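You operate a simulated robot arm through the tools that you are given. There is no shell and no other tool.

The job below is to be done with a simulated robot arm. You get a single attempt, and the scene is never put back.

Task
Grip the grey trap in the vice, tighten its nut, stand it on the blue square.
Fine: its side pipe lies between the jaws; turn the nut to TIGHT with the vice shut on it; leave the vice wide open. Set down upright: grey trap.

It is judged by the outcome, as a careful person would: the job done as asked, and still so three seconds after it is handed in. It fails if anything else is knocked over, pushed out of place, dropped, spilled or broken.

Robot
A 7-joint arm with a two-finger parallel gripper, fixed in place. Base frame: the origin is on the floor under the middle of its stand, x ahead of it, y to its left, z up; the work surface is at about z = 0.9. Readings come in m, degrees, newtons and seconds.
With the tool pointing down near the work surface it reaches from about 0.34 to 0.74 m from the base axis. Its first joint turns from -143.0 to 143.0 degrees. Payload 3 kg.
The tool frame sits at the grasp point between the pads (the TCP): z along the fingers, y along the line on which they close. The tips reach 0.03 m beyond it. The gripper opens to 0.094 m. The fingers are 0.028 m wide and 0.01 m thick; the gripper's body (0.05 by 0.096 m) begins 0.055 m behind the TCP.
Orientation is told as [roll, pitch, yaw] about the base's x, y, z axes, in that order, counted from this pose: with the fingers straight down and closing along the base's y, the tool's x points along the base's -x, its y along +y and its z along -z.

Tools
- The arm moves only by the tool apply_moves. Its argument "series" is a list that holds one entry, the list of rows, each a list of 7 numbers: the shift along the tool's x, y, z in m, then the turn, a rotation vector about the tool's x, y, z in degrees, then the opening, from 0 (shut) to 1 (fully open). In form: [[[tx, ty, tz, rx, ry, rz, grip], ...]]. A call has 1 to 20 rows; each row shifts and turns the commanded pose from where the row before left it, along the tool's axes as they then stand. Rows are played at 5 a second. More than 0.05 m and 8.6 degrees between two rows, or a gripper value outside its range, and nothing of the call is played. A pose out of reach is approached as far as the arm can. The call stops where the force on the tool passes 80 N (or 10 N more than at its start, if that is more) or the arm is blocked; 0.2 s more then pass. Each finger travels about 0.045 m/s and halts on what it meets, pressing with about 21 N; the grip force reading is that of the motor and also rises with nothing between the fingers. The clock runs only during rows and for 0.2 s after the last one: add rows that do not move to give the fingers time. The reply holds the time, the measured pose of the TCP, the force on the tool along the base axes, the opening and the grip force, in the units named above and with some noise, with the torque about the TCP (base axes, N m) and any sound that the robot's microphone picked up.
- Cameras (640 x 400 px; columns grow to the right, rows downward): "scene" is fixed at [0.2218, 0.5006, 1.6527]; the picture's right is [-0.74, -0.67, 0.00], its down [-0.37, 0.40, -0.84] and it looks along [0.56, -0.62, -0.54] (base axes); focal length 363 px, centre (320, 200). "wrist" rides on the gripper at [0.076, 0.014, -0.102] in the tool frame; the picture's right is [-0.18, 0.98, 0.00], its down [-0.75, -0.14, -0.64] and it looks along [-0.63, -0.12, 0.77] (tool axes); focal length 243 px, centre (320, 200). There is no depth. A picture from a camera that has moved, and an enlarged one, comes with that camera's place and axes in the base frame and with its lens.
- grab_frame(camera): a new picture of that camera. The clock stands still meanwhile.
- raise_lower(by): moves the trunk up (or, below 0, down) by that many m; the arm rides with it, the base frame stays. It gives what a move gives, with no picture.
- inspect(camera, box): a new picture of the part [left, top, right, bottom] of that camera's present view, enlarged. The clock stands still meanwhile.
- finish_job(): hands the job in; it is judged then, once.

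Places have to be worked out from the pictures, the camera data and where the tool is seen. Open the gripper and draw the arm clear of the work before you hand the job in, unless the task says otherwise.

The tools are called after ">>>" as name(argument=value, ...) on one line, values as JSON. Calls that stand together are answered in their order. apply_moves: Moves the arm, as the interface text tells. Its arguments: {"type":"object","properties":{"series":{"type":"array"}},"required":["series"]} The other tools are called the same way: raise_lower (by) moves the trunk up or down; grab_frame (camera) takes a picture; inspect (camera, box) takes an enlarged picture of a part of a camera's view; finish_job () hands the job in.

At the start:

```text
time: 0.0
ee_pos: [0.5955, 0.0601, 1.3313]
tcp_rot: [-0.1, 0.2, 0.1]
wrist_force: [-0.4, 0.7, -0.6]
wrist_torque: [0.01, 0.02, -0.01]
gripper_width: 0.094
grip_force: 0.0
trunk travel left (down, up): [-0.275, 0.115]
```

scene: 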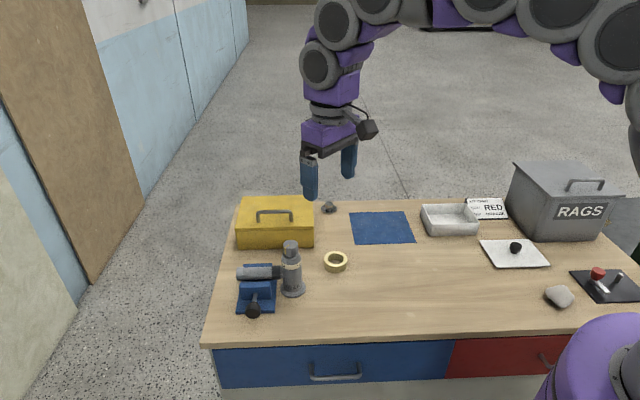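
wrist: 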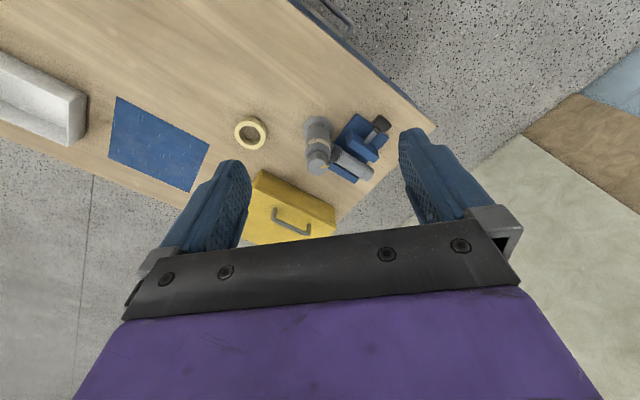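

I'll look closely at the vice and trap first, along with the other areas of the scene, before moving.

>>> inspect(camera="scene", box=[210, 190, 370, 330])

>>> inspect(camera="scene", box=[440, 160, 640, 320])

>>> inspect(camera="wrist", box=[220, 90, 420, 220])

```text
2.86 times, centred on (290, 260) of scene
camera zoom: at [0.2218, 0.5006, 1.6527], right [-0.74, -0.67, 0.0], down [-0.37, 0.4, -0.84], along [0.56, -0.62, -0.54], focal length 1036 px, centre (406, 29)
```

zoom: 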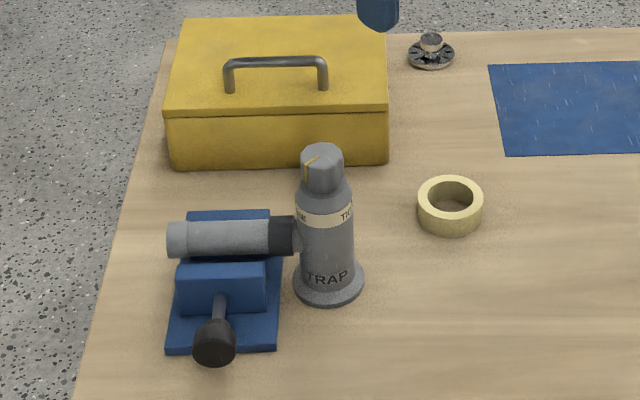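

```text
2.50 times, centred on (540, 240) of scene
camera zoom: at [0.2218, 0.5006, 1.6527], right [-0.74, -0.67, 0.0], down [-0.37, 0.4, -0.84], along [0.56, -0.62, -0.54], focal length 906 px, centre (-230, 100)
```

zoom: 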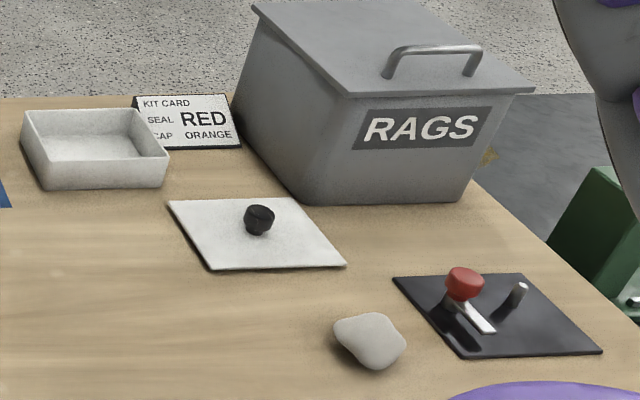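

```text
3.08 times, centred on (320, 155) of wrist
camera zoom: at [0.5183, 0.0737, 1.4344], right [0.18, 0.98, 0.0], down [0.75, -0.14, 0.64], along [0.63, -0.12, -0.77], focal length 746 px, centre (320, 338)
```

zoom: 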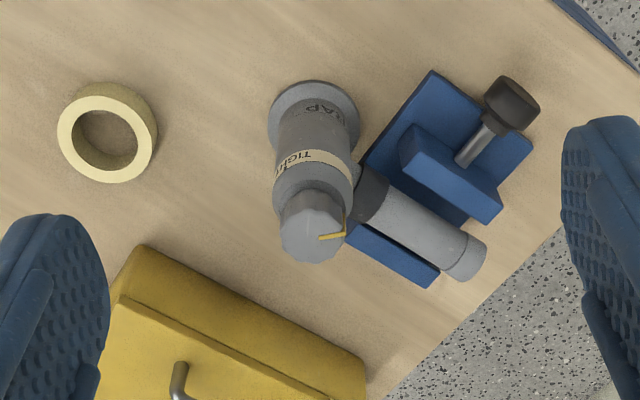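

The trap stands at about (0.745, 0.026) with its side pipe running at about 45° to the vice jaws. The vice's handle knob is near (0.745, 0.164, 0.94). I'll bring the wrist camera lower for a closer look at the nut markings and the vice.

>>> apply_moves(series=[[[0, 0.01, 0.045, 0, 0, 0, 1], [0, 0.01, 0.045, 0, 0, 0, 1], [0, 0, 0.045, 0, 0, 0, 1], [0, 0, 0.04, 0, 0, 0, 1], [0, 0, 0, 0, 0, 0, 1]]])

>>> grab_frame(camera="wrist")

>>> inspect(camera="wrist", box=[260, 40, 460, 190])

```text
time: 1.2
ee_pos: [0.5935, 0.0809, 1.1594]
tcp_rot: [0.0, -0.1, 0.0]
wrist_force: [-0.4, 0.5, -0.7]
wrist_torque: [0.0, 0.0, -0.01]
gripper_width: 0.0941
grip_force: 0.1
trunk travel left (down, up): [-0.275, 0.115]
```

```text
taken
camera wrist: at [0.5158, 0.0944, 1.2615], right [0.18, 0.98, 0.0], down [0.75, -0.14, 0.64], along [0.63, -0.12, -0.77], focal length 243 px, centre (320, 200)
```

wrist: 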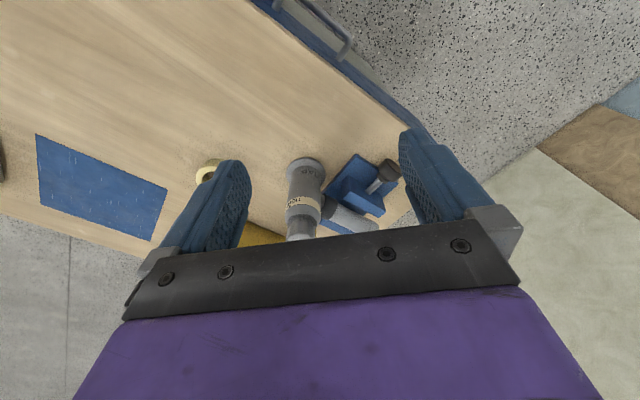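

```text
2.67 times, centred on (360, 115) of wrist
camera zoom: at [0.5158, 0.0944, 1.2615], right [0.18, 0.98, 0.0], down [0.75, -0.14, 0.64], along [0.63, -0.12, -0.77], focal length 647 px, centre (213, 427)
```

zoom: 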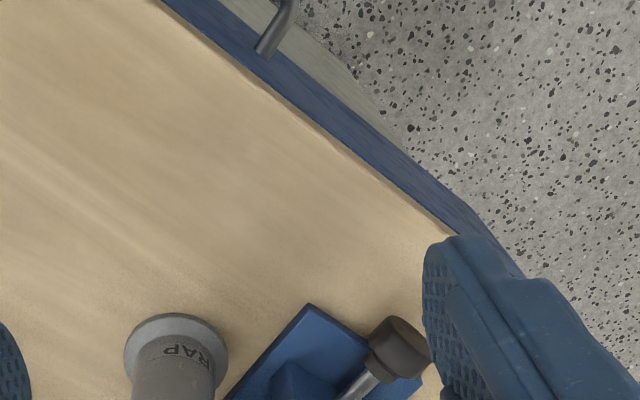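

The gripper body hides the lower part of this view, so I'll zoom in on the trap region I can see.

>>> inspect(camera="wrist", box=[270, 145, 410, 245])

>>> inspect(camera="scene", box=[265, 230, 325, 300])

>>> inspect(camera="scene", box=[225, 250, 295, 325])

```text
4.00 times, centred on (340, 195) of wrist
camera zoom: at [0.5158, 0.0944, 1.2615], right [0.18, 0.98, 0.0], down [0.75, -0.14, 0.64], along [0.63, -0.12, -0.77], focal length 970 px, centre (240, 220)
```

zoom: 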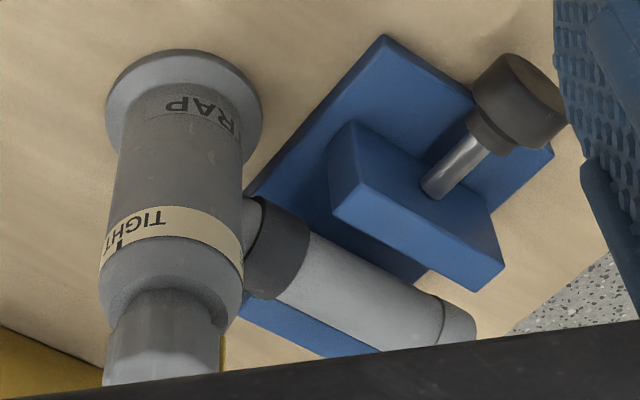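

```text
5.71 times, centred on (295, 265) of scene
camera zoom: at [0.2218, 0.5006, 1.6527], right [-0.74, -0.67, 0.0], down [-0.37, 0.4, -0.84], along [0.56, -0.62, -0.54], focal length 2072 px, centre (463, -171)
```

zoom: 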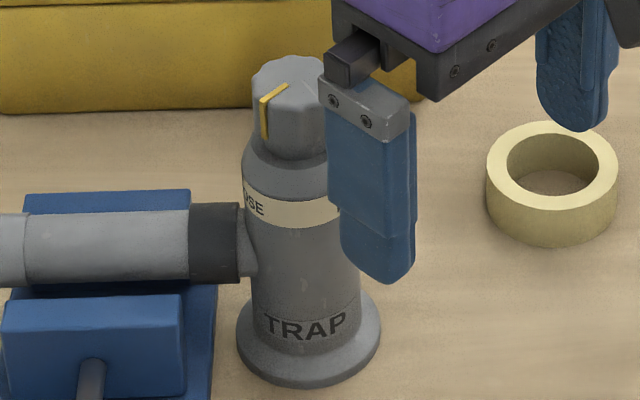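

```text
5.33 times, centred on (260, 288) of scene
camera zoom: at [0.2218, 0.5006, 1.6527], right [-0.74, -0.67, 0.0], down [-0.37, 0.4, -0.84], along [0.56, -0.62, -0.54], focal length 1934 px, centre (640, -267)
```

zoom: 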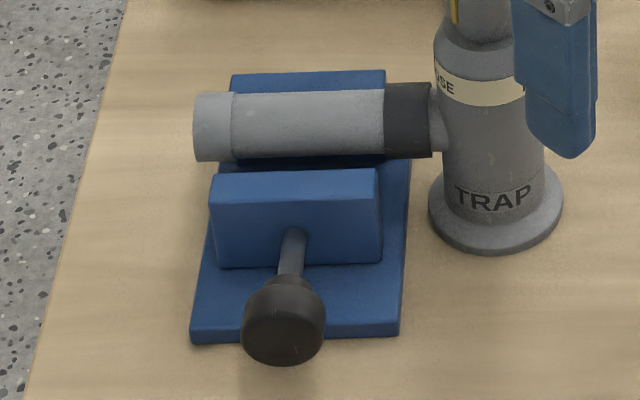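

LOOSE is on the +y side of the band. TIGHT faces roughly −x/−y (azimuth about 200°), with the pointer near 90°. I'll reposition with yaw and an outward tilt to view the TIGHT side and the pointer from closer.

>>> apply_moves(series=[[[-0.01, -0.044, 0.01, 0, 0, 0, 1], [-0.012, -0.044, 0.01, 0, 0, 0, 1], [-0.012, -0.043, 0.015, 0, 0, 0, 1], [0, 0, 0, 0, 0, -8, 1], [0, 0, 0, 0, 0, -8, 1], [0, 0, 0, 0, 0, -8, 1], [0, 0, 0, 0, 0, -8, 1], [0, 0, 0, 0, 0, -8, 1], [0, 0, 0, 0, -8, 0, 1], [0, 0, 0, 0, -8, 0, 1], [0, 0, 0, 0, -8, 0, 1], [0, 0, 0, 0, -8, 0, 1], [0, 0, 0, 0, 0, 0, 1]]])

>>> grab_frame(camera="wrist")

>>> inspect(camera="wrist", box=[260, 80, 420, 230])

```text
time: 4.0
ee_pos: [0.6286, -0.0526, 1.1218]
tcp_rot: [0.0, -32.1, 40.1]
wrist_force: [-0.4, 0.8, 0.0]
wrist_torque: [-0.02, 0.0, 0.05]
gripper_width: 0.094
grip_force: 0.0
trunk travel left (down, up): [-0.275, 0.115]
```

```text
taken
camera wrist: at [0.527, -0.119, 1.1687], right [-0.51, 0.85, 0.1], down [0.32, 0.08, 0.94], along [0.8, 0.52, -0.31], focal length 243 px, centre (320, 200)
```

wrist: 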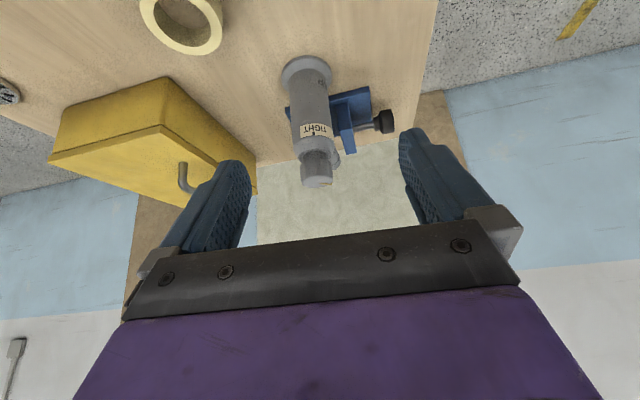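

```text
2.67 times, centred on (340, 155) of wrist
camera zoom: at [0.527, -0.119, 1.1687], right [-0.51, 0.85, 0.1], down [0.32, 0.08, 0.94], along [0.8, 0.52, -0.31], focal length 647 px, centre (267, 320)
```

zoom: 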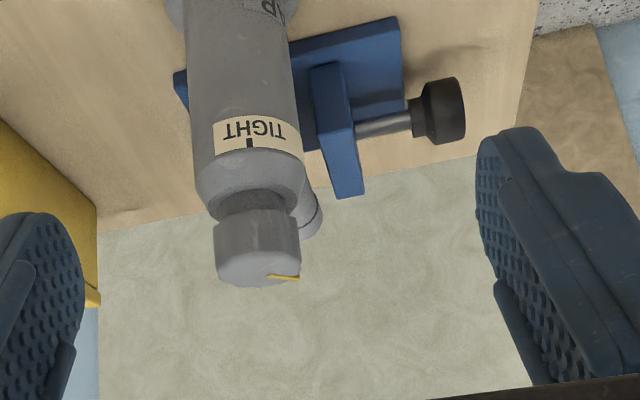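

The TIGHT tick faces about azimuth 213° and the pointer sits at about 87–90°. I'll check the scene camera again for the LOOSE tick and the vice details while the arm isn't in the way.

>>> inspect(camera="scene", box=[270, 235, 310, 260])

>>> inspect(camera="wrist", box=[290, 120, 350, 200])

>>> inspect(camera="wrist", box=[320, 70, 410, 170])

```text
16.00 times, centred on (290, 248) of scene
camera zoom: at [0.2218, 0.5006, 1.6527], right [-0.74, -0.67, 0.0], down [-0.37, 0.4, -0.84], along [0.56, -0.62, -0.54], focal length 5802 px, centre (800, -560)
```

zoom: 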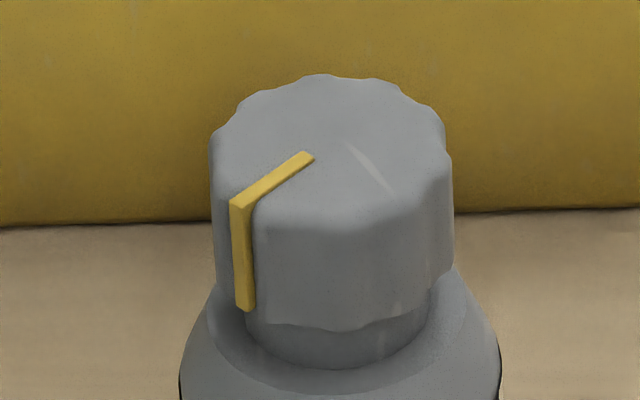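

```text
5.00 times, centred on (320, 160) of wrist
camera zoom: at [0.527, -0.119, 1.1687], right [-0.51, 0.85, 0.1], down [0.32, 0.08, 0.94], along [0.8, 0.52, -0.31], focal length 1213 px, centre (320, 400)
```

zoom: 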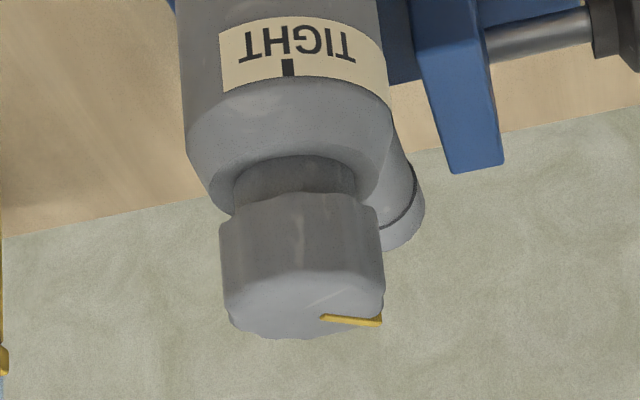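

```text
4.00 times, centred on (365, 120) of wrist
camera zoom: at [0.527, -0.119, 1.1687], right [-0.51, 0.85, 0.1], down [0.32, 0.08, 0.94], along [0.8, 0.52, -0.31], focal length 970 px, centre (140, 520)
```

zoom: 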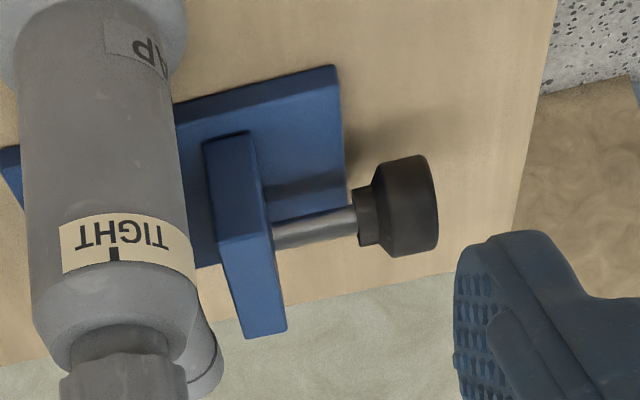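

The nut spans z of about 1.042–1.063 with the pointer at about 91°, and the TIGHT tick is at about 213°. I'll now swing to yaw −45° and sit above the vice knob, ready to grip it across its diameter, with a safe standoff.

>>> apply_moves(series=[[[0.01, 0.0257, -0.0416, 0, 0, 0, 1], [0, 0, 0, 4.1, 0, 6.55, 1], [0, 0, 0, 4.1, 0, 6.55, 1], [0, 0, 0, 4.1, 0, 6.55, 1], [0, 0, 0, 4.1, 0, 6.55, 1], [0, 0, 0, 4.1, 0, 6.55, 1], [0, 0, 0, 4.1, 0, 6.55, 1], [0, 0, 0, 4.1, 0, 6.55, 1], [0, 0, 0, 4.1, 0, 6.55, 1], [0, 0, 0, 4.1, 0, 6.55, 1], [0, 0, 0, 4.1, 0, 6.55, 1], [0, 0, 0, 4.1, 0, 6.55, 1], [0, 0, 0, 0, 0, 0, 1]]])

```text
time: 6.8
ee_pos: [0.5879, -0.0512, 1.1528]
tcp_rot: [-0.2, -32.1, -45.0]
wrist_force: [-0.2, 0.0, -1.1]
wrist_torque: [-0.02, 0.0, 0.02]
gripper_width: 0.0938
grip_force: 0.0
trunk travel left (down, up): [-0.275, 0.115]
```

The orientation is right (yaw −45°, tilt 32°). Next I'll translate to the standoff point above and behind the knob, at about (0.7075, 0.2025, 1.035).

>>> apply_moves(series=[[[0.0206, 0.0378, 0.0068, 0, 0, 0, 1], [0.0206, 0.0378, 0.0068, 0, 0, 0, 1], [0.0206, 0.0378, 0.0068, 0, 0, 0, 1], [0.0206, 0.0378, 0.0068, 0, 0, 0, 1], [0.0206, 0.0378, 0.0068, 0, 0, 0, 1], [0.0206, 0.0378, 0.0068, 0, 0, 0, 1], [0.0206, 0.0378, 0.0068, 0, 0, 0, 1], [0, 0, 0, 0, 0, 0, 1]]])

>>> grab_frame(camera="wrist")

>>> grab_frame(camera="scene")

```text
time: 8.6
ee_pos: [0.7038, 0.2045, 1.0379]
tcp_rot: [0.1, -32.2, -45.0]
wrist_force: [0.1, 0.2, 0.2]
wrist_torque: [0.01, -0.06, -0.01]
gripper_width: 0.0941
grip_force: 0.1
trunk travel left (down, up): [-0.275, 0.115]
```

```text
taken
camera wrist: at [0.6288, 0.2976, 1.0827], right [0.81, 0.58, 0.1], down [0.11, -0.31, 0.95], along [0.58, -0.75, -0.31], focal length 243 px, centre (320, 200)
```

wrist: 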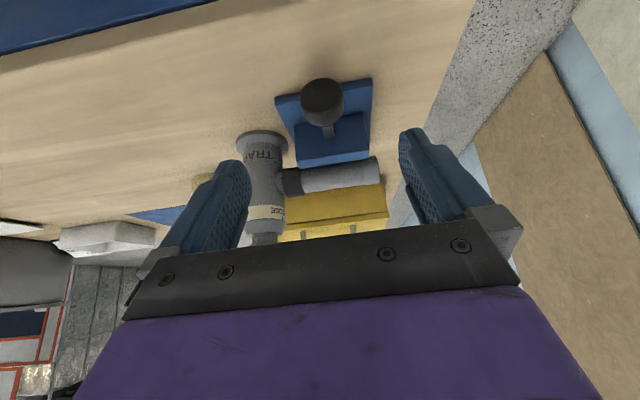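

```text
taken
```

scene: 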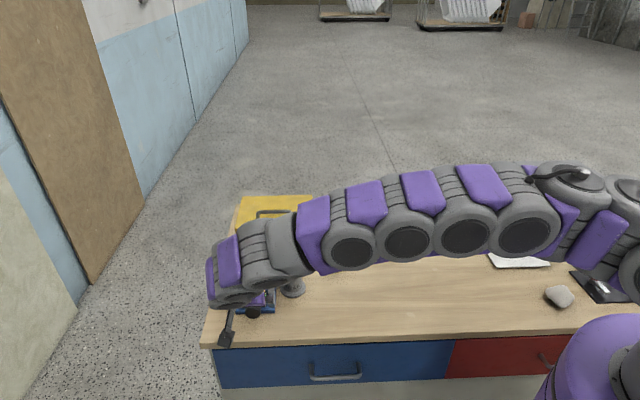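

I'm at the standoff point. I'll enlarge this end-on view to refine the knob position and see how the jaw and pipe sit.

>>> inspect(camera="wrist", box=[230, 60, 400, 240])

```text
2.22 times, centred on (315, 150) of wrist
camera zoom: at [0.6288, 0.2976, 1.0827], right [0.81, 0.58, 0.1], down [0.11, -0.31, 0.95], along [0.58, -0.75, -0.31], focal length 539 px, centre (331, 311)
```

zoom: 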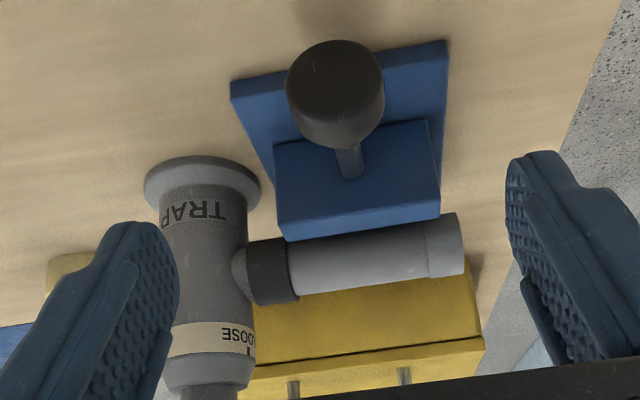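

The knob (diameter about 0.037) is centred near (0.744, 0.166, 0.94) with its axis along azimuth −46°. I'll descend along the tool axis onto it, still open, and check before closing.

>>> apply_moves(series=[[[-0.0005, 0.0003, 0.034, 0, 0, 0, 1], [-0.0005, 0.0003, 0.034, 0, 0, 0, 1], [-0.0006, 0.0002, 0.034, 0, 0, 0, 1], [0, 0, 0, 0, 0, 0, 1]]])

>>> grab_frame(camera="wrist")

>>> inspect(camera="scene", box=[200, 230, 320, 350])

```text
time: 9.6
ee_pos: [0.7429, 0.164, 0.9491]
tcp_rot: [-0.1, -32.1, -44.9]
wrist_force: [1.1, 0.2, -0.4]
wrist_torque: [0.05, 0.02, -0.02]
gripper_width: 0.0941
grip_force: 0.1
trunk travel left (down, up): [-0.275, 0.115]
```

```text
taken
camera wrist: at [0.6684, 0.2579, 0.9952], right [0.81, 0.58, 0.1], down [0.11, -0.31, 0.94], along [0.58, -0.75, -0.31], focal length 243 px, centre (320, 200)
```

wrist: 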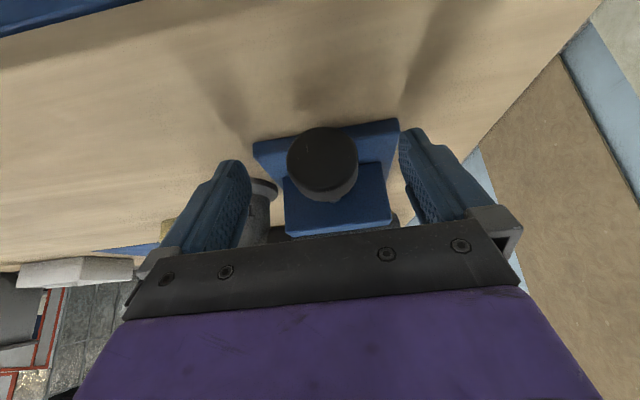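

```text
3.33 times, centred on (260, 290) of scene
camera zoom: at [0.2218, 0.5006, 1.6527], right [-0.74, -0.67, 0.0], down [-0.37, 0.4, -0.84], along [0.56, -0.62, -0.54], focal length 1209 px, centre (520, -100)
```

zoom: 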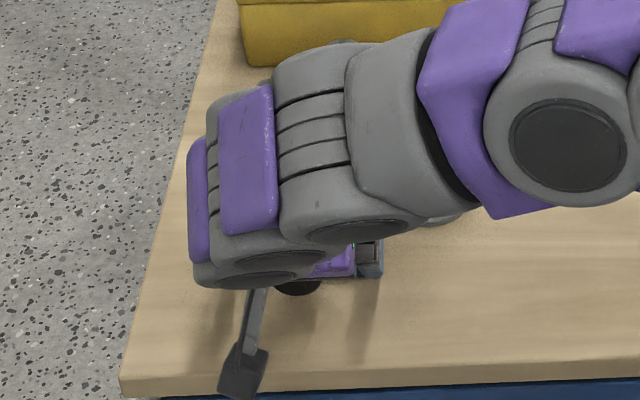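

The knob is centred between the fingers, within 1–3 mm laterally. I'll close on it and watch the width and forces.

>>> apply_moves(series=[[[0, 0.0015, 0, 0, 0, 0, 0.7], [0, 0, 0, 0, 0, 0, 0.3], [0, 0, 0, 0, 0, 0, 0.0], [0, 0, 0, 0, 0, 0, 0.0], [0, 0, 0, 0, 0, 0, 0.0], [0, 0, 0, 0, 0, 0, 0.0]]])

>>> grab_frame(camera="wrist")

```text
time: 11.0
ee_pos: [0.7456, 0.166, 0.9496]
tcp_rot: [-0.2, -32.0, -44.9]
wrist_force: [1.9, 2.9, 0.5]
wrist_torque: [0.01, -0.02, 0.04]
gripper_width: 0.0388
grip_force: 45.3
trunk travel left (down, up): [-0.275, 0.115]
```

```text
taken
camera wrist: at [0.6707, 0.2598, 0.9958], right [0.81, 0.59, 0.1], down [0.11, -0.31, 0.94], along [0.58, -0.75, -0.31], focal length 243 px, centre (320, 200)
```

wrist: 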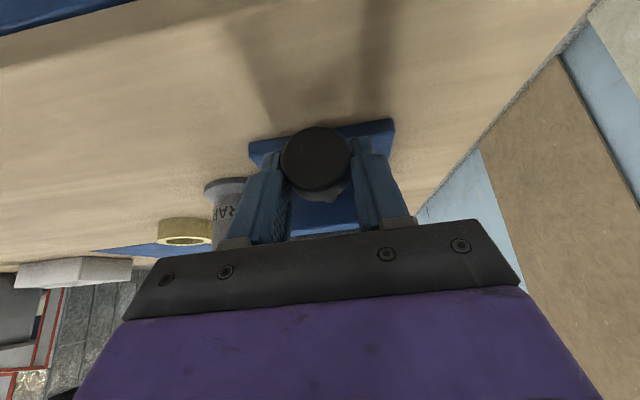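

The knob is gripped at 0.0388 m. Now I'll push gently along the screw axis in 3 mm steps and watch the reaction force to see whether the jaw slides.

>>> apply_moves(series=[[[-0.00254, 0, 0.00159, 0, 0, 0, 0], [-0.00254, 0, 0.00159, 0, 0, 0, 0], [0, 0, 0, 0, 0, 0, 0]]])

```text
time: 11.8
ee_pos: [0.7461, 0.1655, 0.9509]
tcp_rot: [0.0, -32.1, -44.8]
wrist_force: [-34.3, 11.5, 6.1]
wrist_torque: [0.1, 0.35, 0.0]
gripper_width: 0.0386
grip_force: 45.0
trunk travel left (down, up): [-0.275, 0.115]
```

There's a reaction of about 32 N along the axis and almost no motion, so either there is significant friction or it needs turning. I'll look before adding more force.

>>> inspect(camera="wrist", box=[190, 90, 450, 250])

```text
2.46 times, centred on (320, 170) of wrist
camera zoom: at [0.6717, 0.2586, 0.9969], right [0.8, 0.59, 0.1], down [0.11, -0.31, 0.94], along [0.58, -0.75, -0.31], focal length 597 px, centre (320, 274)
```

zoom: 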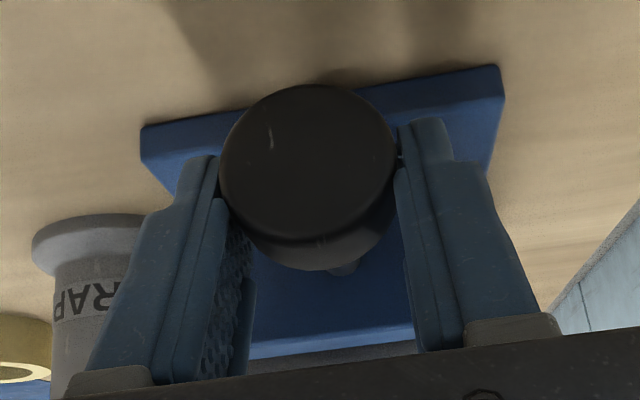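

The grip is solid and the knob hasn't moved. I'll add a few more millimetres of push, still well below the force limit, to see whether it starts to slide.

>>> apply_moves(series=[[[-0.0017, 0, 0.00106, 0, 0, 0, 0], [-0.0017, 0, 0.00106, 0, 0, 0, 0], [0, 0, 0, 0, 0, 0, 0]]])

```text
time: 12.6
ee_pos: [0.7506, 0.1619, 0.9522]
tcp_rot: [0.0, -32.2, -44.9]
wrist_force: [-37.0, 16.9, 7.9]
wrist_torque: [0.28, 0.57, -0.25]
gripper_width: 0.038
grip_force: 44.8
trunk travel left (down, up): [-0.275, 0.115]
```

The TCP advanced about 5.8 mm at about 38 N. I need to see whether the knob moved with it or the fingers slid along it.

>>> inspect(camera="wrist", box=[190, 90, 450, 250])

>>> inspect(camera="scene", box=[220, 240, 320, 320])

```text
2.46 times, centred on (320, 170) of wrist
camera zoom: at [0.675, 0.2552, 0.9982], right [0.8, 0.59, 0.1], down [0.11, -0.31, 0.94], along [0.58, -0.75, -0.31], focal length 597 px, centre (320, 274)
```

zoom: 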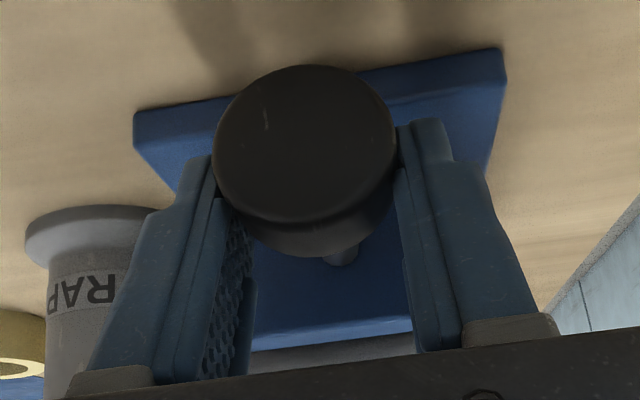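

```text
5.00 times, centred on (270, 280) of scene
camera zoom: at [0.2218, 0.5006, 1.6527], right [-0.74, -0.67, 0.0], down [-0.37, 0.4, -0.84], along [0.56, -0.62, -0.54], focal length 1813 px, centre (570, -200)
```

zoom: 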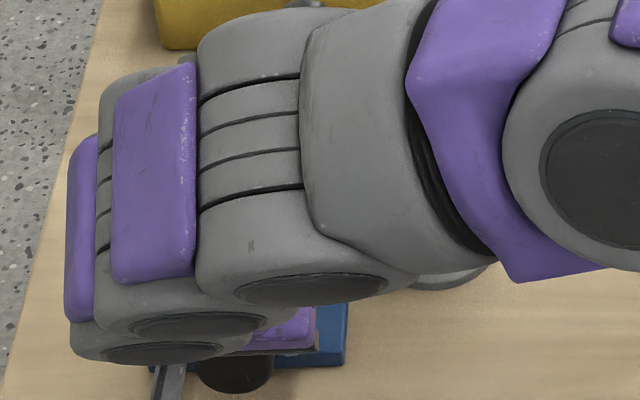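

The knob slid about 4–5 mm within the fingers, so a straight push of 38 N doesn't move the jaw and it's probably a screw. I'll take the push load off and try a small turn about the screw axis (clockwise seen from the knob end) to feel the torque.

>>> apply_moves(series=[[[0.0034, 0, -0.0021, 0, 0, 0, 0], [0.001, 0, -0.0006, 0, 0, 0, 0], [0, 0, 0, 0, 0, 0, 0]]])

>>> apply_moves(series=[[[0, -0.0008, 0, -3.4, 0, 2.12, 0], [0, -0.0008, 0, -3.4, 0, 2.12, 0], [0, 0, 0, 0, 0, 0, 0]]])

>>> inspect(camera="wrist", box=[190, 90, 450, 250])

```text
time: 13.4
ee_pos: [0.7518, 0.1615, 0.9525]
tcp_rot: [0.2, -32.3, -45.1]
wrist_force: [-13.3, 8.6, 16.4]
wrist_torque: [0.24, 0.33, 0.21]
gripper_width: 0.0375
grip_force: 45.2
trunk travel left (down, up): [-0.275, 0.115]
```

```text
time: 14.2
ee_pos: [0.7487, 0.1603, 0.9535]
tcp_rot: [9.4, -31.8, -50.2]
wrist_force: [-10.4, -4.9, 17.3]
wrist_torque: [-0.91, -0.71, 0.27]
gripper_width: 0.0376
grip_force: 44.9
trunk travel left (down, up): [-0.275, 0.115]
```

```text
2.46 times, centred on (320, 170) of wrist
camera zoom: at [0.669, 0.2489, 0.9995], right [0.79, 0.57, 0.24], down [0.02, -0.4, 0.92], along [0.61, -0.72, -0.33], focal length 597 px, centre (320, 274)
```

zoom: 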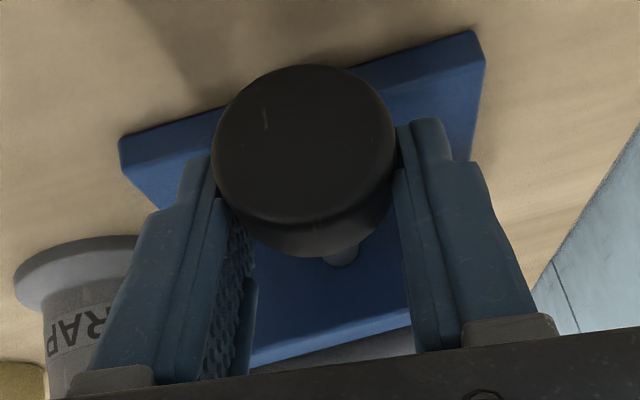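

The knob face's scratch stayed fixed relative to the fingers while the base plate tilted, so the knob turned with the gripper against only about 0.14 N·m. It is a screw. I'll release, undo the roll, back off along the tool axis, and set up a horizontal approach in line with the screw.

>>> apply_moves(series=[[[0, 0, 0, 0, 0, 0, 1], [0, 0, 0, 0, 0, 0, 1], [0, 0, 0, 0, 0, 0, 1], [0, 0, 0, 0, 0, 0, 1], [0, 0.0008, 0, 3.4, 0, -2.12, 1], [0, 0.0008, 0, 3.4, 0, -2.12, 1], [0, 0, -0.04, 0, 0, 0, 1], [0, 0, -0.04, 0, 0, 0, 1], [0, 0, 0, 0, 0, 0, 1]]])

>>> inspect(camera="wrist", box=[230, 60, 400, 240])

```text
time: 16.2
ee_pos: [0.7201, 0.1938, 1.0195]
tcp_rot: [-0.2, -32.0, -44.8]
wrist_force: [-0.9, -0.2, 0.5]
wrist_torque: [-0.01, -0.02, 0.01]
gripper_width: 0.0939
grip_force: 0.0
trunk travel left (down, up): [-0.275, 0.115]
```

```text
2.22 times, centred on (315, 150) of wrist
camera zoom: at [0.6455, 0.2868, 1.064], right [0.81, 0.58, 0.1], down [0.11, -0.31, 0.94], along [0.58, -0.75, -0.32], focal length 539 px, centre (331, 311)
```

zoom: 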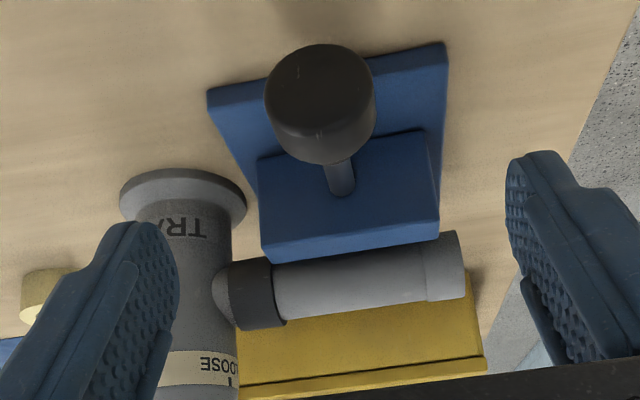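

LOOSE with its tick is visible, and the vice is unchanged. I'll back off along −h by 0.15 m and then tilt the tool up to horizontal, pointing along the screw axis.

>>> apply_moves(series=[[[0.0318, 0, -0.0199, 0, 0, 0, 1], [0.0318, 0, -0.0199, 0, 0, 0, 1], [0.0318, 0, -0.0199, 0, 0, 0, 1], [0.0318, 0, -0.0199, 0, 0, 0, 1], [0, 0, 0, 0, -7.25, 0, 1], [0, 0, 0, 0, -7.25, 0, 1], [0, 0, 0, 0, -7.25, 0, 1], [0, 0, 0, 0, -7.25, 0, 1], [0, 0, 0, 0, -7.25, 0, 1], [0, 0, 0, 0, -7.25, 0, 1], [0, 0, 0, 0, -7.25, 0, 1], [0, 0, 0, 0, -7.25, 0, 1], [0, 0, 0, 0, 0, 0, 1]]])

>>> grab_frame(camera="wrist")

>>> grab_frame(camera="scene")

```text
time: 19.0
ee_pos: [0.6156, 0.2997, 1.0178]
tcp_rot: [-179.7, -89.7, 134.7]
wrist_force: [0.8, 0.2, 0.0]
wrist_torque: [0.04, 0.0, -0.02]
gripper_width: 0.0938
grip_force: 0.0
trunk travel left (down, up): [-0.275, 0.115]
```

```text
taken
camera wrist: at [0.5513, 0.3816, 0.9419], right [0.69, 0.7, 0.18], down [-0.56, 0.36, 0.75], along [0.46, -0.62, 0.63], focal length 243 px, centre (320, 200)
```

wrist: 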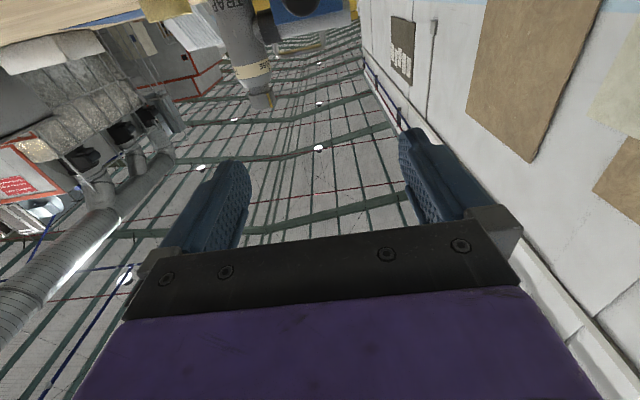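

```text
taken
```

scene: 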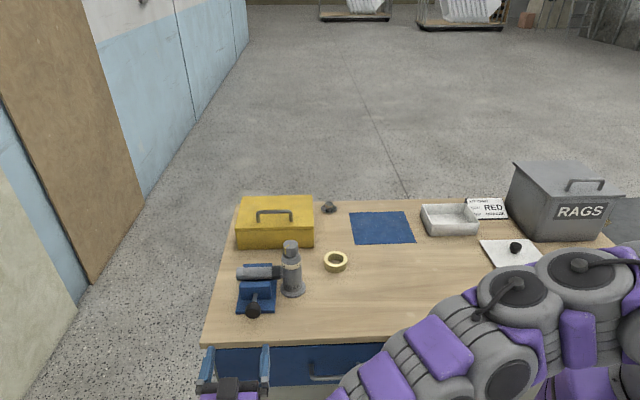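

The tool is horizontal and pointing along the screw axis. The scene camera has a clear view, so I'll take a precise baseline of the vice.

>>> inspect(camera="scene", box=[230, 255, 290, 325])

>>> inspect(camera="wrist", box=[200, 0, 400, 120])

```text
5.71 times, centred on (260, 290) of scene
camera zoom: at [0.2218, 0.5006, 1.6527], right [-0.74, -0.67, 0.0], down [-0.37, 0.4, -0.84], along [0.56, -0.62, -0.54], focal length 2072 px, centre (663, -314)
```

zoom: 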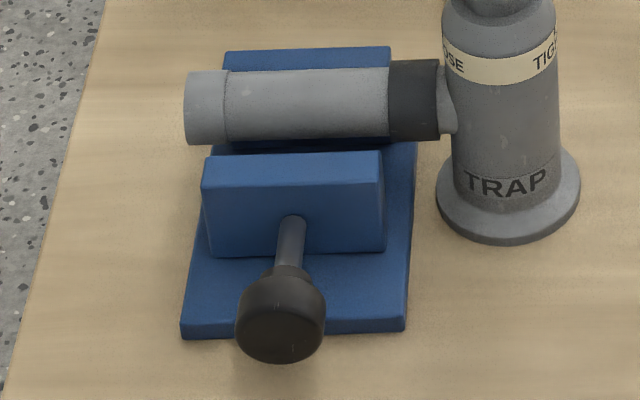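

```text
3.20 times, centred on (300, 60) of wrist
camera zoom: at [0.5513, 0.3816, 0.9419], right [0.69, 0.7, 0.18], down [-0.56, 0.36, 0.75], along [0.46, -0.62, 0.63], focal length 776 px, centre (384, 648)
```

zoom: 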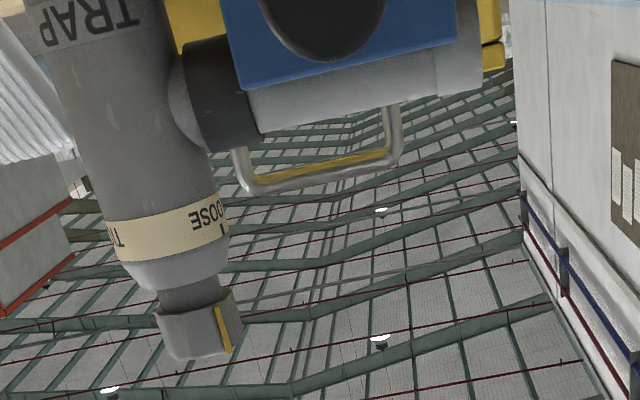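

The knob axis works out at z ≈ 0.939, e ≈ 0.6443 (e along (0.707, 0.707)), with the knob centre about 0.41 along h. Before going in at that height I'll check exactly where the table's front edge is.

>>> inspect(camera="scene", box=[195, 290, 345, 400])

```text
3.64 times, centred on (270, 345) of scene
camera zoom: at [0.2218, 0.5006, 1.6527], right [-0.74, -0.67, 0.0], down [-0.37, 0.4, -0.84], along [0.56, -0.62, -0.54], focal length 1319 px, centre (502, -327)
```

zoom: 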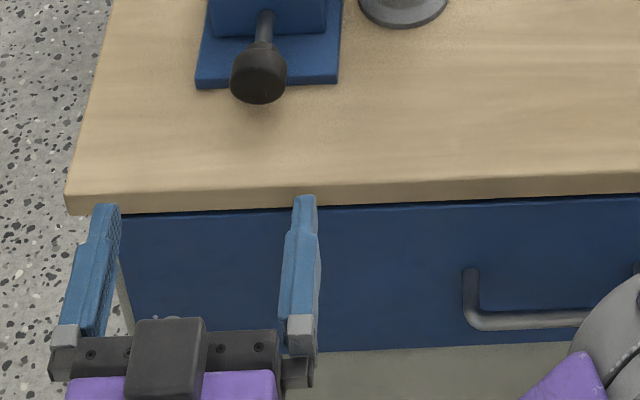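

The table's front edge is at about H = 0.348, and the knob face at about 0.400. With the TCP at H ≤ 0.39 the gripper body stays off the table, so I'll lower to z = 0.939, align laterally, and advance part way.

>>> apply_moves(series=[[[0.0394, -0.0015, 0, 0, 0, 0, 1], [0.0394, -0.0014, 0, 0, 0, 0, 1], [0, 0, 0.04, 0, 0, 0, 1], [0, 0, 0.04, 0, 0, 0, 1], [0, 0, 0, 0, 0, 0, 1]]])

>>> inspect(camera="scene", box=[195, 250, 345, 370])

>>> grab_frame(camera="wrist")

```text
time: 20.2
ee_pos: [0.6674, 0.2443, 0.9895]
tcp_rot: [-152.9, -89.8, 107.9]
wrist_force: [0.2, -0.3, -0.6]
wrist_torque: [0.01, 0.04, 0.0]
gripper_width: 0.094
grip_force: 0.0
out of reach, approached as far as the arm can: row 1, 2
trunk travel left (down, up): [-0.275, 0.115]
```

```text
3.33 times, centred on (270, 310) of scene
camera zoom: at [0.2218, 0.5006, 1.6527], right [-0.74, -0.67, 0.0], down [-0.37, 0.4, -0.84], along [0.56, -0.62, -0.54], focal length 1209 px, centre (487, -167)
```

zoom: 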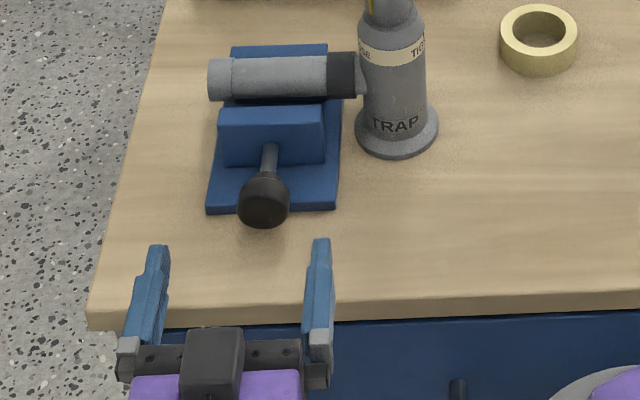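

```text
taken
camera wrist: at [0.6037, 0.3262, 0.9126], right [0.69, 0.7, 0.18], down [-0.55, 0.36, 0.75], along [0.46, -0.62, 0.63], focal length 243 px, centre (320, 200)
```

wrist: 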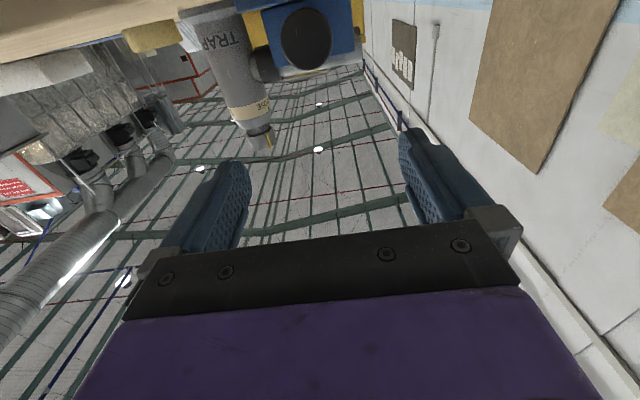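

The arm couldn't get below z ≈ 0.99 in this horizontal pose at the current trunk height. I'll raise the tool with the arm and then lower the trunk to gain low reach. Nothing is in front of the table edge there.

>>> apply_moves(series=[[[-0.045, 0, 0, 0, 0, 0, 1], [-0.045, 0, 0, 0, 0, 0, 1], [-0.045, 0, 0, 0, 0, 0, 1], [-0.045, 0, 0, 0, 0, 0, 1], [0, 0, 0, 0, 0, 0, 1]]])

```text
time: 21.4
ee_pos: [0.6699, 0.2429, 1.1709]
tcp_rot: [-118.2, -89.8, 73.2]
wrist_force: [-0.8, -0.7, 0.3]
wrist_torque: [-0.02, 0.0, 0.03]
gripper_width: 0.0942
grip_force: 0.1
trunk travel left (down, up): [-0.275, 0.115]
```

The TCP is now at z ≈ 1.171. I'll lower the trunk by 0.16, which should bring it to about 1.01.

>>> raise_lower(by=-0.16)

>>> grab_frame(camera="scene")

```text
time: 23.2
ee_pos: [0.6695, 0.2413, 1.012]
tcp_rot: [-160.0, -89.9, 115.0]
wrist_force: [0.0, -0.5, -0.7]
wrist_torque: [0.02, 0.0, 0.0]
gripper_width: 0.094
grip_force: 0.0
trunk travel left (down, up): [-0.115, 0.275]
```

```text
taken
```

scene: 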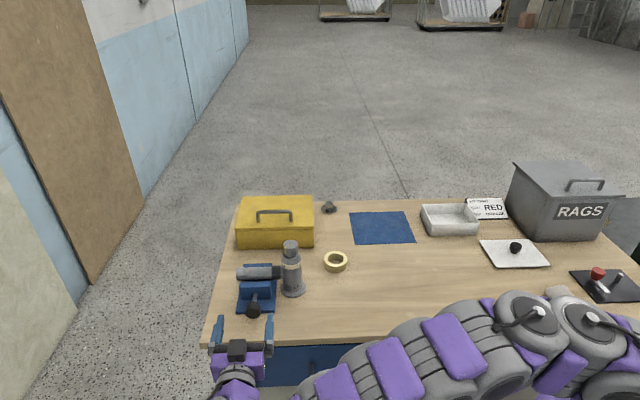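

e = 0.644 is on axis and H = 0.303. Next, lower 0.073 m to the knob's height.

>>> apply_moves(series=[[[0.0365, 0, 0, 0, 0, 0, 1], [0.0365, 0, 0, 0, 0, 0, 1], [0, 0, 0, 0, 0, 0, 1]]])

>>> inspect(camera="wrist", box=[220, 0, 420, 125])

>>> inspect(camera="scene", box=[195, 250, 345, 370])

```text
time: 24.0
ee_pos: [0.6716, 0.2406, 0.9388]
tcp_rot: [-159.6, -89.9, 114.6]
wrist_force: [-1.0, 1.1, -0.1]
wrist_torque: [-0.01, 0.02, 0.0]
gripper_width: 0.094
grip_force: 0.0
trunk travel left (down, up): [-0.115, 0.275]
```

```text
3.20 times, centred on (320, 62) of wrist
camera zoom: at [0.6077, 0.3224, 0.8624], right [0.69, 0.7, 0.18], down [-0.55, 0.36, 0.75], along [0.46, -0.62, 0.63], focal length 776 px, centre (320, 640)
```

zoom: 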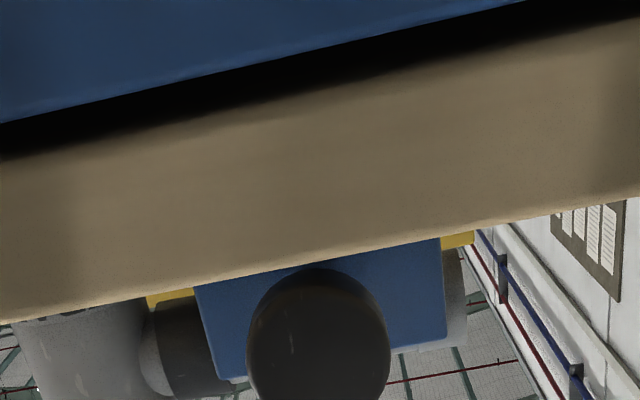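

```text
3.33 times, centred on (270, 310) of scene
camera zoom: at [0.2218, 0.5006, 1.6527], right [-0.74, -0.67, 0.0], down [-0.37, 0.4, -0.84], along [0.56, -0.62, -0.54], focal length 1209 px, centre (487, -167)
```

zoom: 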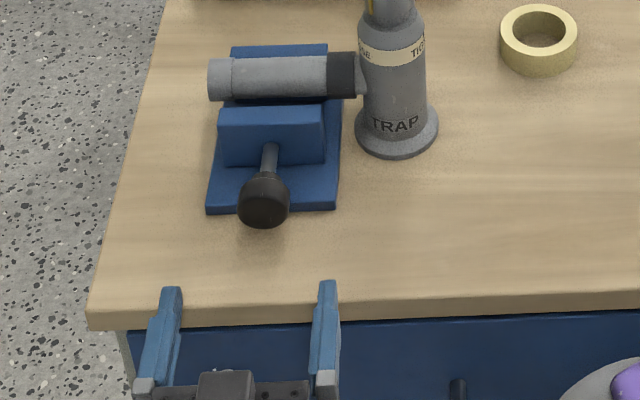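

Using both rims of the knob, its axis is at about z = 0.934. I'll drop 5 mm, pre-roll −30° with a partial opening to keep the fingers clear of the table, and advance over the knob.

>>> apply_moves(series=[[[0.005, 0, 0, 0, 0, 0, 0.58], [0, 0, 0, 0, 0, -7.5, 0.58], [0, 0, 0, 0, 0, -7.5, 0.58], [0, 0, 0, 0, 0, -7.5, 0.58], [0, 0, 0, 0, 0, -7.5, 0.58], [0, 0, 0, 0, 0, 0, 0.58], [0, 0, 0.02, 0, 0, 0, 0.58], [0, 0, 0.02, 0, 0, 0, 0.58], [0, 0, 0, 0, 0, 0, 0.58]]])

>>> inspect(camera="scene", box=[195, 250, 345, 370])

>>> grab_frame(camera="wrist")

```text
time: 26.0
ee_pos: [0.6993, 0.212, 0.9346]
tcp_rot: [-90.2, -59.9, 45.2]
wrist_force: [-0.1, 0.2, 0.4]
wrist_torque: [-0.01, -0.01, 0.0]
gripper_width: 0.0545
grip_force: 0.0
trunk travel left (down, up): [-0.115, 0.275]
```

```text
3.33 times, centred on (270, 310) of scene
camera zoom: at [0.2218, 0.5006, 1.6527], right [-0.74, -0.67, 0.0], down [-0.37, 0.4, -0.84], along [0.56, -0.62, -0.54], focal length 1209 px, centre (487, -167)
```

zoom: 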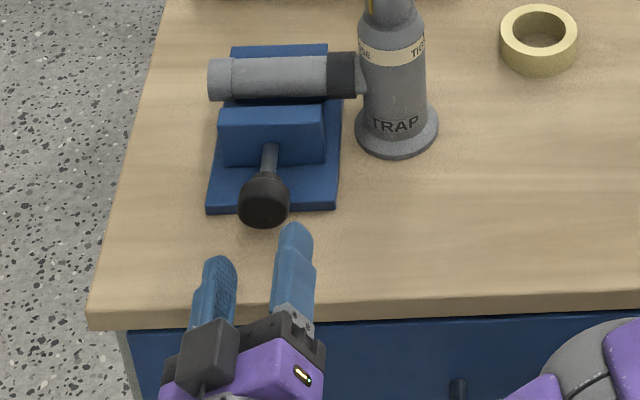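

```text
taken
camera wrist: at [0.6071, 0.2652, 0.8608], right [0.67, 0.67, -0.33], down [-0.27, 0.64, 0.72], along [0.69, -0.39, 0.61], focal length 243 px, centre (320, 200)
```

wrist: 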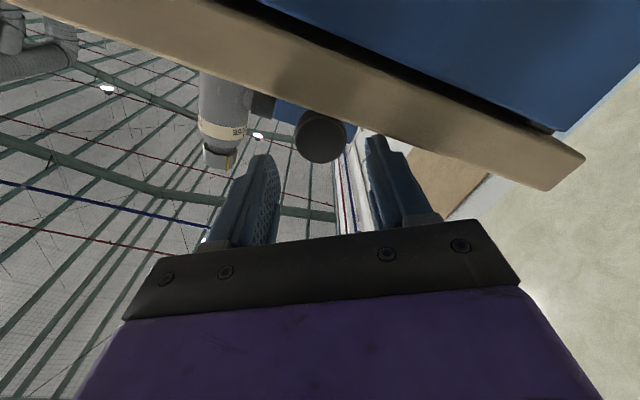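

The knob is centred between the fingers in the wrist view and the clearances look good. I'll advance to H ≈ 0.388, staying partially open.

>>> apply_moves(series=[[[0, 0, 0.0145, 0, 0, 0, 0.58], [0, 0, 0.0145, 0, 0, 0, 0.58], [0, 0, 0.0145, 0, 0, 0, 0.58], [0, 0, 0, 0, 0, 0, 0.58]]])

>>> inspect(camera="scene", box=[215, 255, 305, 335])

>>> inspect(camera="wrist", box=[200, 80, 440, 240])

```text
time: 27.0
ee_pos: [0.7304, 0.1811, 0.9356]
tcp_rot: [-90.2, -59.9, 45.1]
wrist_force: [0.2, -0.1, 0.6]
wrist_torque: [0.05, 0.0, 0.01]
gripper_width: 0.0545
grip_force: 0.0
trunk travel left (down, up): [-0.115, 0.275]
```

```text
5.00 times, centred on (260, 295) of scene
camera zoom: at [0.2218, 0.5006, 1.6527], right [-0.74, -0.67, 0.0], down [-0.37, 0.4, -0.84], along [0.56, -0.62, -0.54], focal length 1813 px, centre (620, -275)
```

zoom: 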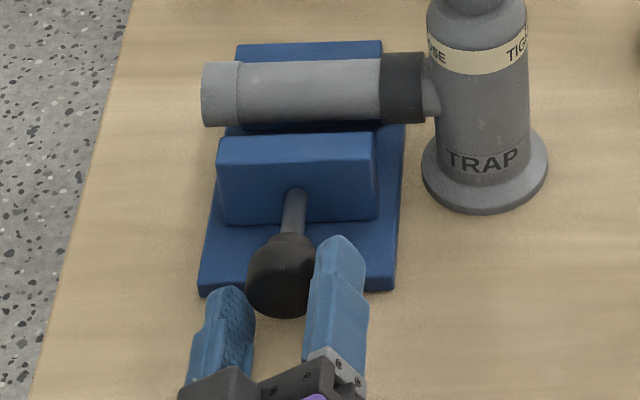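

```text
2.50 times, centred on (320, 160) of wrist
camera zoom: at [0.6381, 0.2352, 0.8605], right [0.67, 0.67, -0.33], down [-0.27, 0.64, 0.72], along [0.69, -0.39, 0.61], focal length 606 px, centre (320, 300)
```

zoom: 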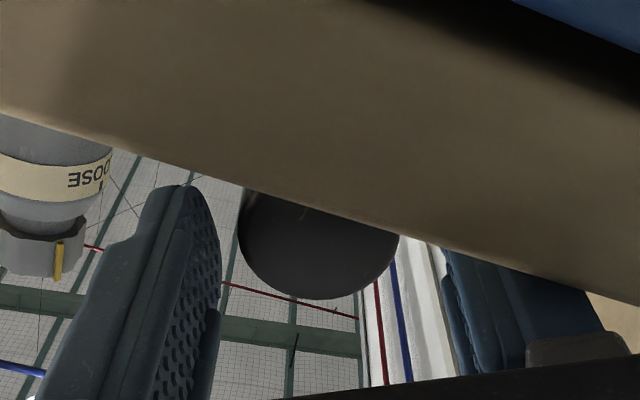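

The fingers straddle the knob with H = 0.388. I'll close on it now.

>>> apply_moves(series=[[[0, 0, 0, 0, 0, 0, 0.4], [0, 0, 0, 0, 0, 0, 0.2], [0, 0, 0, 0, 0, 0, 0], [0, 0, 0, 0, 0, 0, 0], [0, 0, 0, 0, 0, 0, 0]]])

```text
time: 28.2
ee_pos: [0.7305, 0.1806, 0.9351]
tcp_rot: [-90.2, -60.0, 45.3]
wrist_force: [-4.1, -3.5, 2.5]
wrist_torque: [0.08, 0.06, 0.29]
gripper_width: 0.0371
grip_force: 44.8
trunk travel left (down, up): [-0.115, 0.275]
```

It's gripped at 0.0371 m with low side load. Next, turn clockwise (+rz) by 32° and read the torque and jaw.

>>> apply_moves(series=[[[0, 0, 0, 0, 0, 8, 0], [0, 0, 0, 0, 0, 8, 0], [0, 0, 0, 0, 0, 8, 0], [0, 0, 0, 0, 0, 8, 0], [0, 0, 0, 0, 0, 0, 0]]])

>>> inspect(camera="scene", box=[215, 255, 305, 335])

```text
time: 29.4
ee_pos: [0.73, 0.183, 0.9338]
tcp_rot: [94.6, -88.1, -139.6]
wrist_force: [15.9, 0.4, 3.8]
wrist_torque: [-0.5, -0.42, -0.23]
gripper_width: 0.0373
grip_force: 45.3
trunk travel left (down, up): [-0.115, 0.275]
```

```text
5.00 times, centred on (260, 295) of scene
camera zoom: at [0.2218, 0.5006, 1.6527], right [-0.74, -0.67, 0.0], down [-0.37, 0.4, -0.84], along [0.56, -0.62, -0.54], focal length 1813 px, centre (620, -275)
```

zoom: 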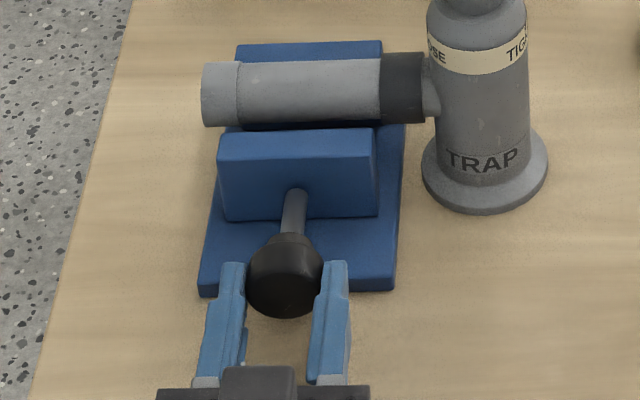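

The jaw advanced about 4–5 mm toward the pipe for 32° with low torque, so clockwise closes it. I'll turn another 32°.

>>> apply_moves(series=[[[0, 0, 0, 0, 0, 8, 0], [0, 0, 0, 0, 0, 8, 0], [0, 0, 0, 0, 0, 8, 0], [0, 0, 0, 0, 0, 8, 0], [0, 0, 0, 0, 0, 0, 0]]])

>>> inspect(camera="scene", box=[215, 255, 305, 335])

```text
time: 30.6
ee_pos: [0.7297, 0.1826, 0.9341]
tcp_rot: [90.5, -55.9, -135.3]
wrist_force: [41.3, 3.2, 20.0]
wrist_torque: [0.44, 0.57, 0.65]
gripper_width: 0.0372
grip_force: 45.2
trunk travel left (down, up): [-0.115, 0.275]
```

```text
5.00 times, centred on (260, 295) of scene
camera zoom: at [0.2218, 0.5006, 1.6527], right [-0.74, -0.67, 0.0], down [-0.37, 0.4, -0.84], along [0.56, -0.62, -0.54], focal length 1813 px, centre (620, -275)
```

zoom: 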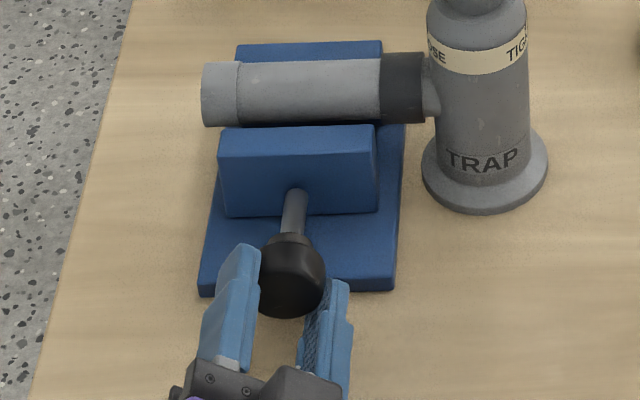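

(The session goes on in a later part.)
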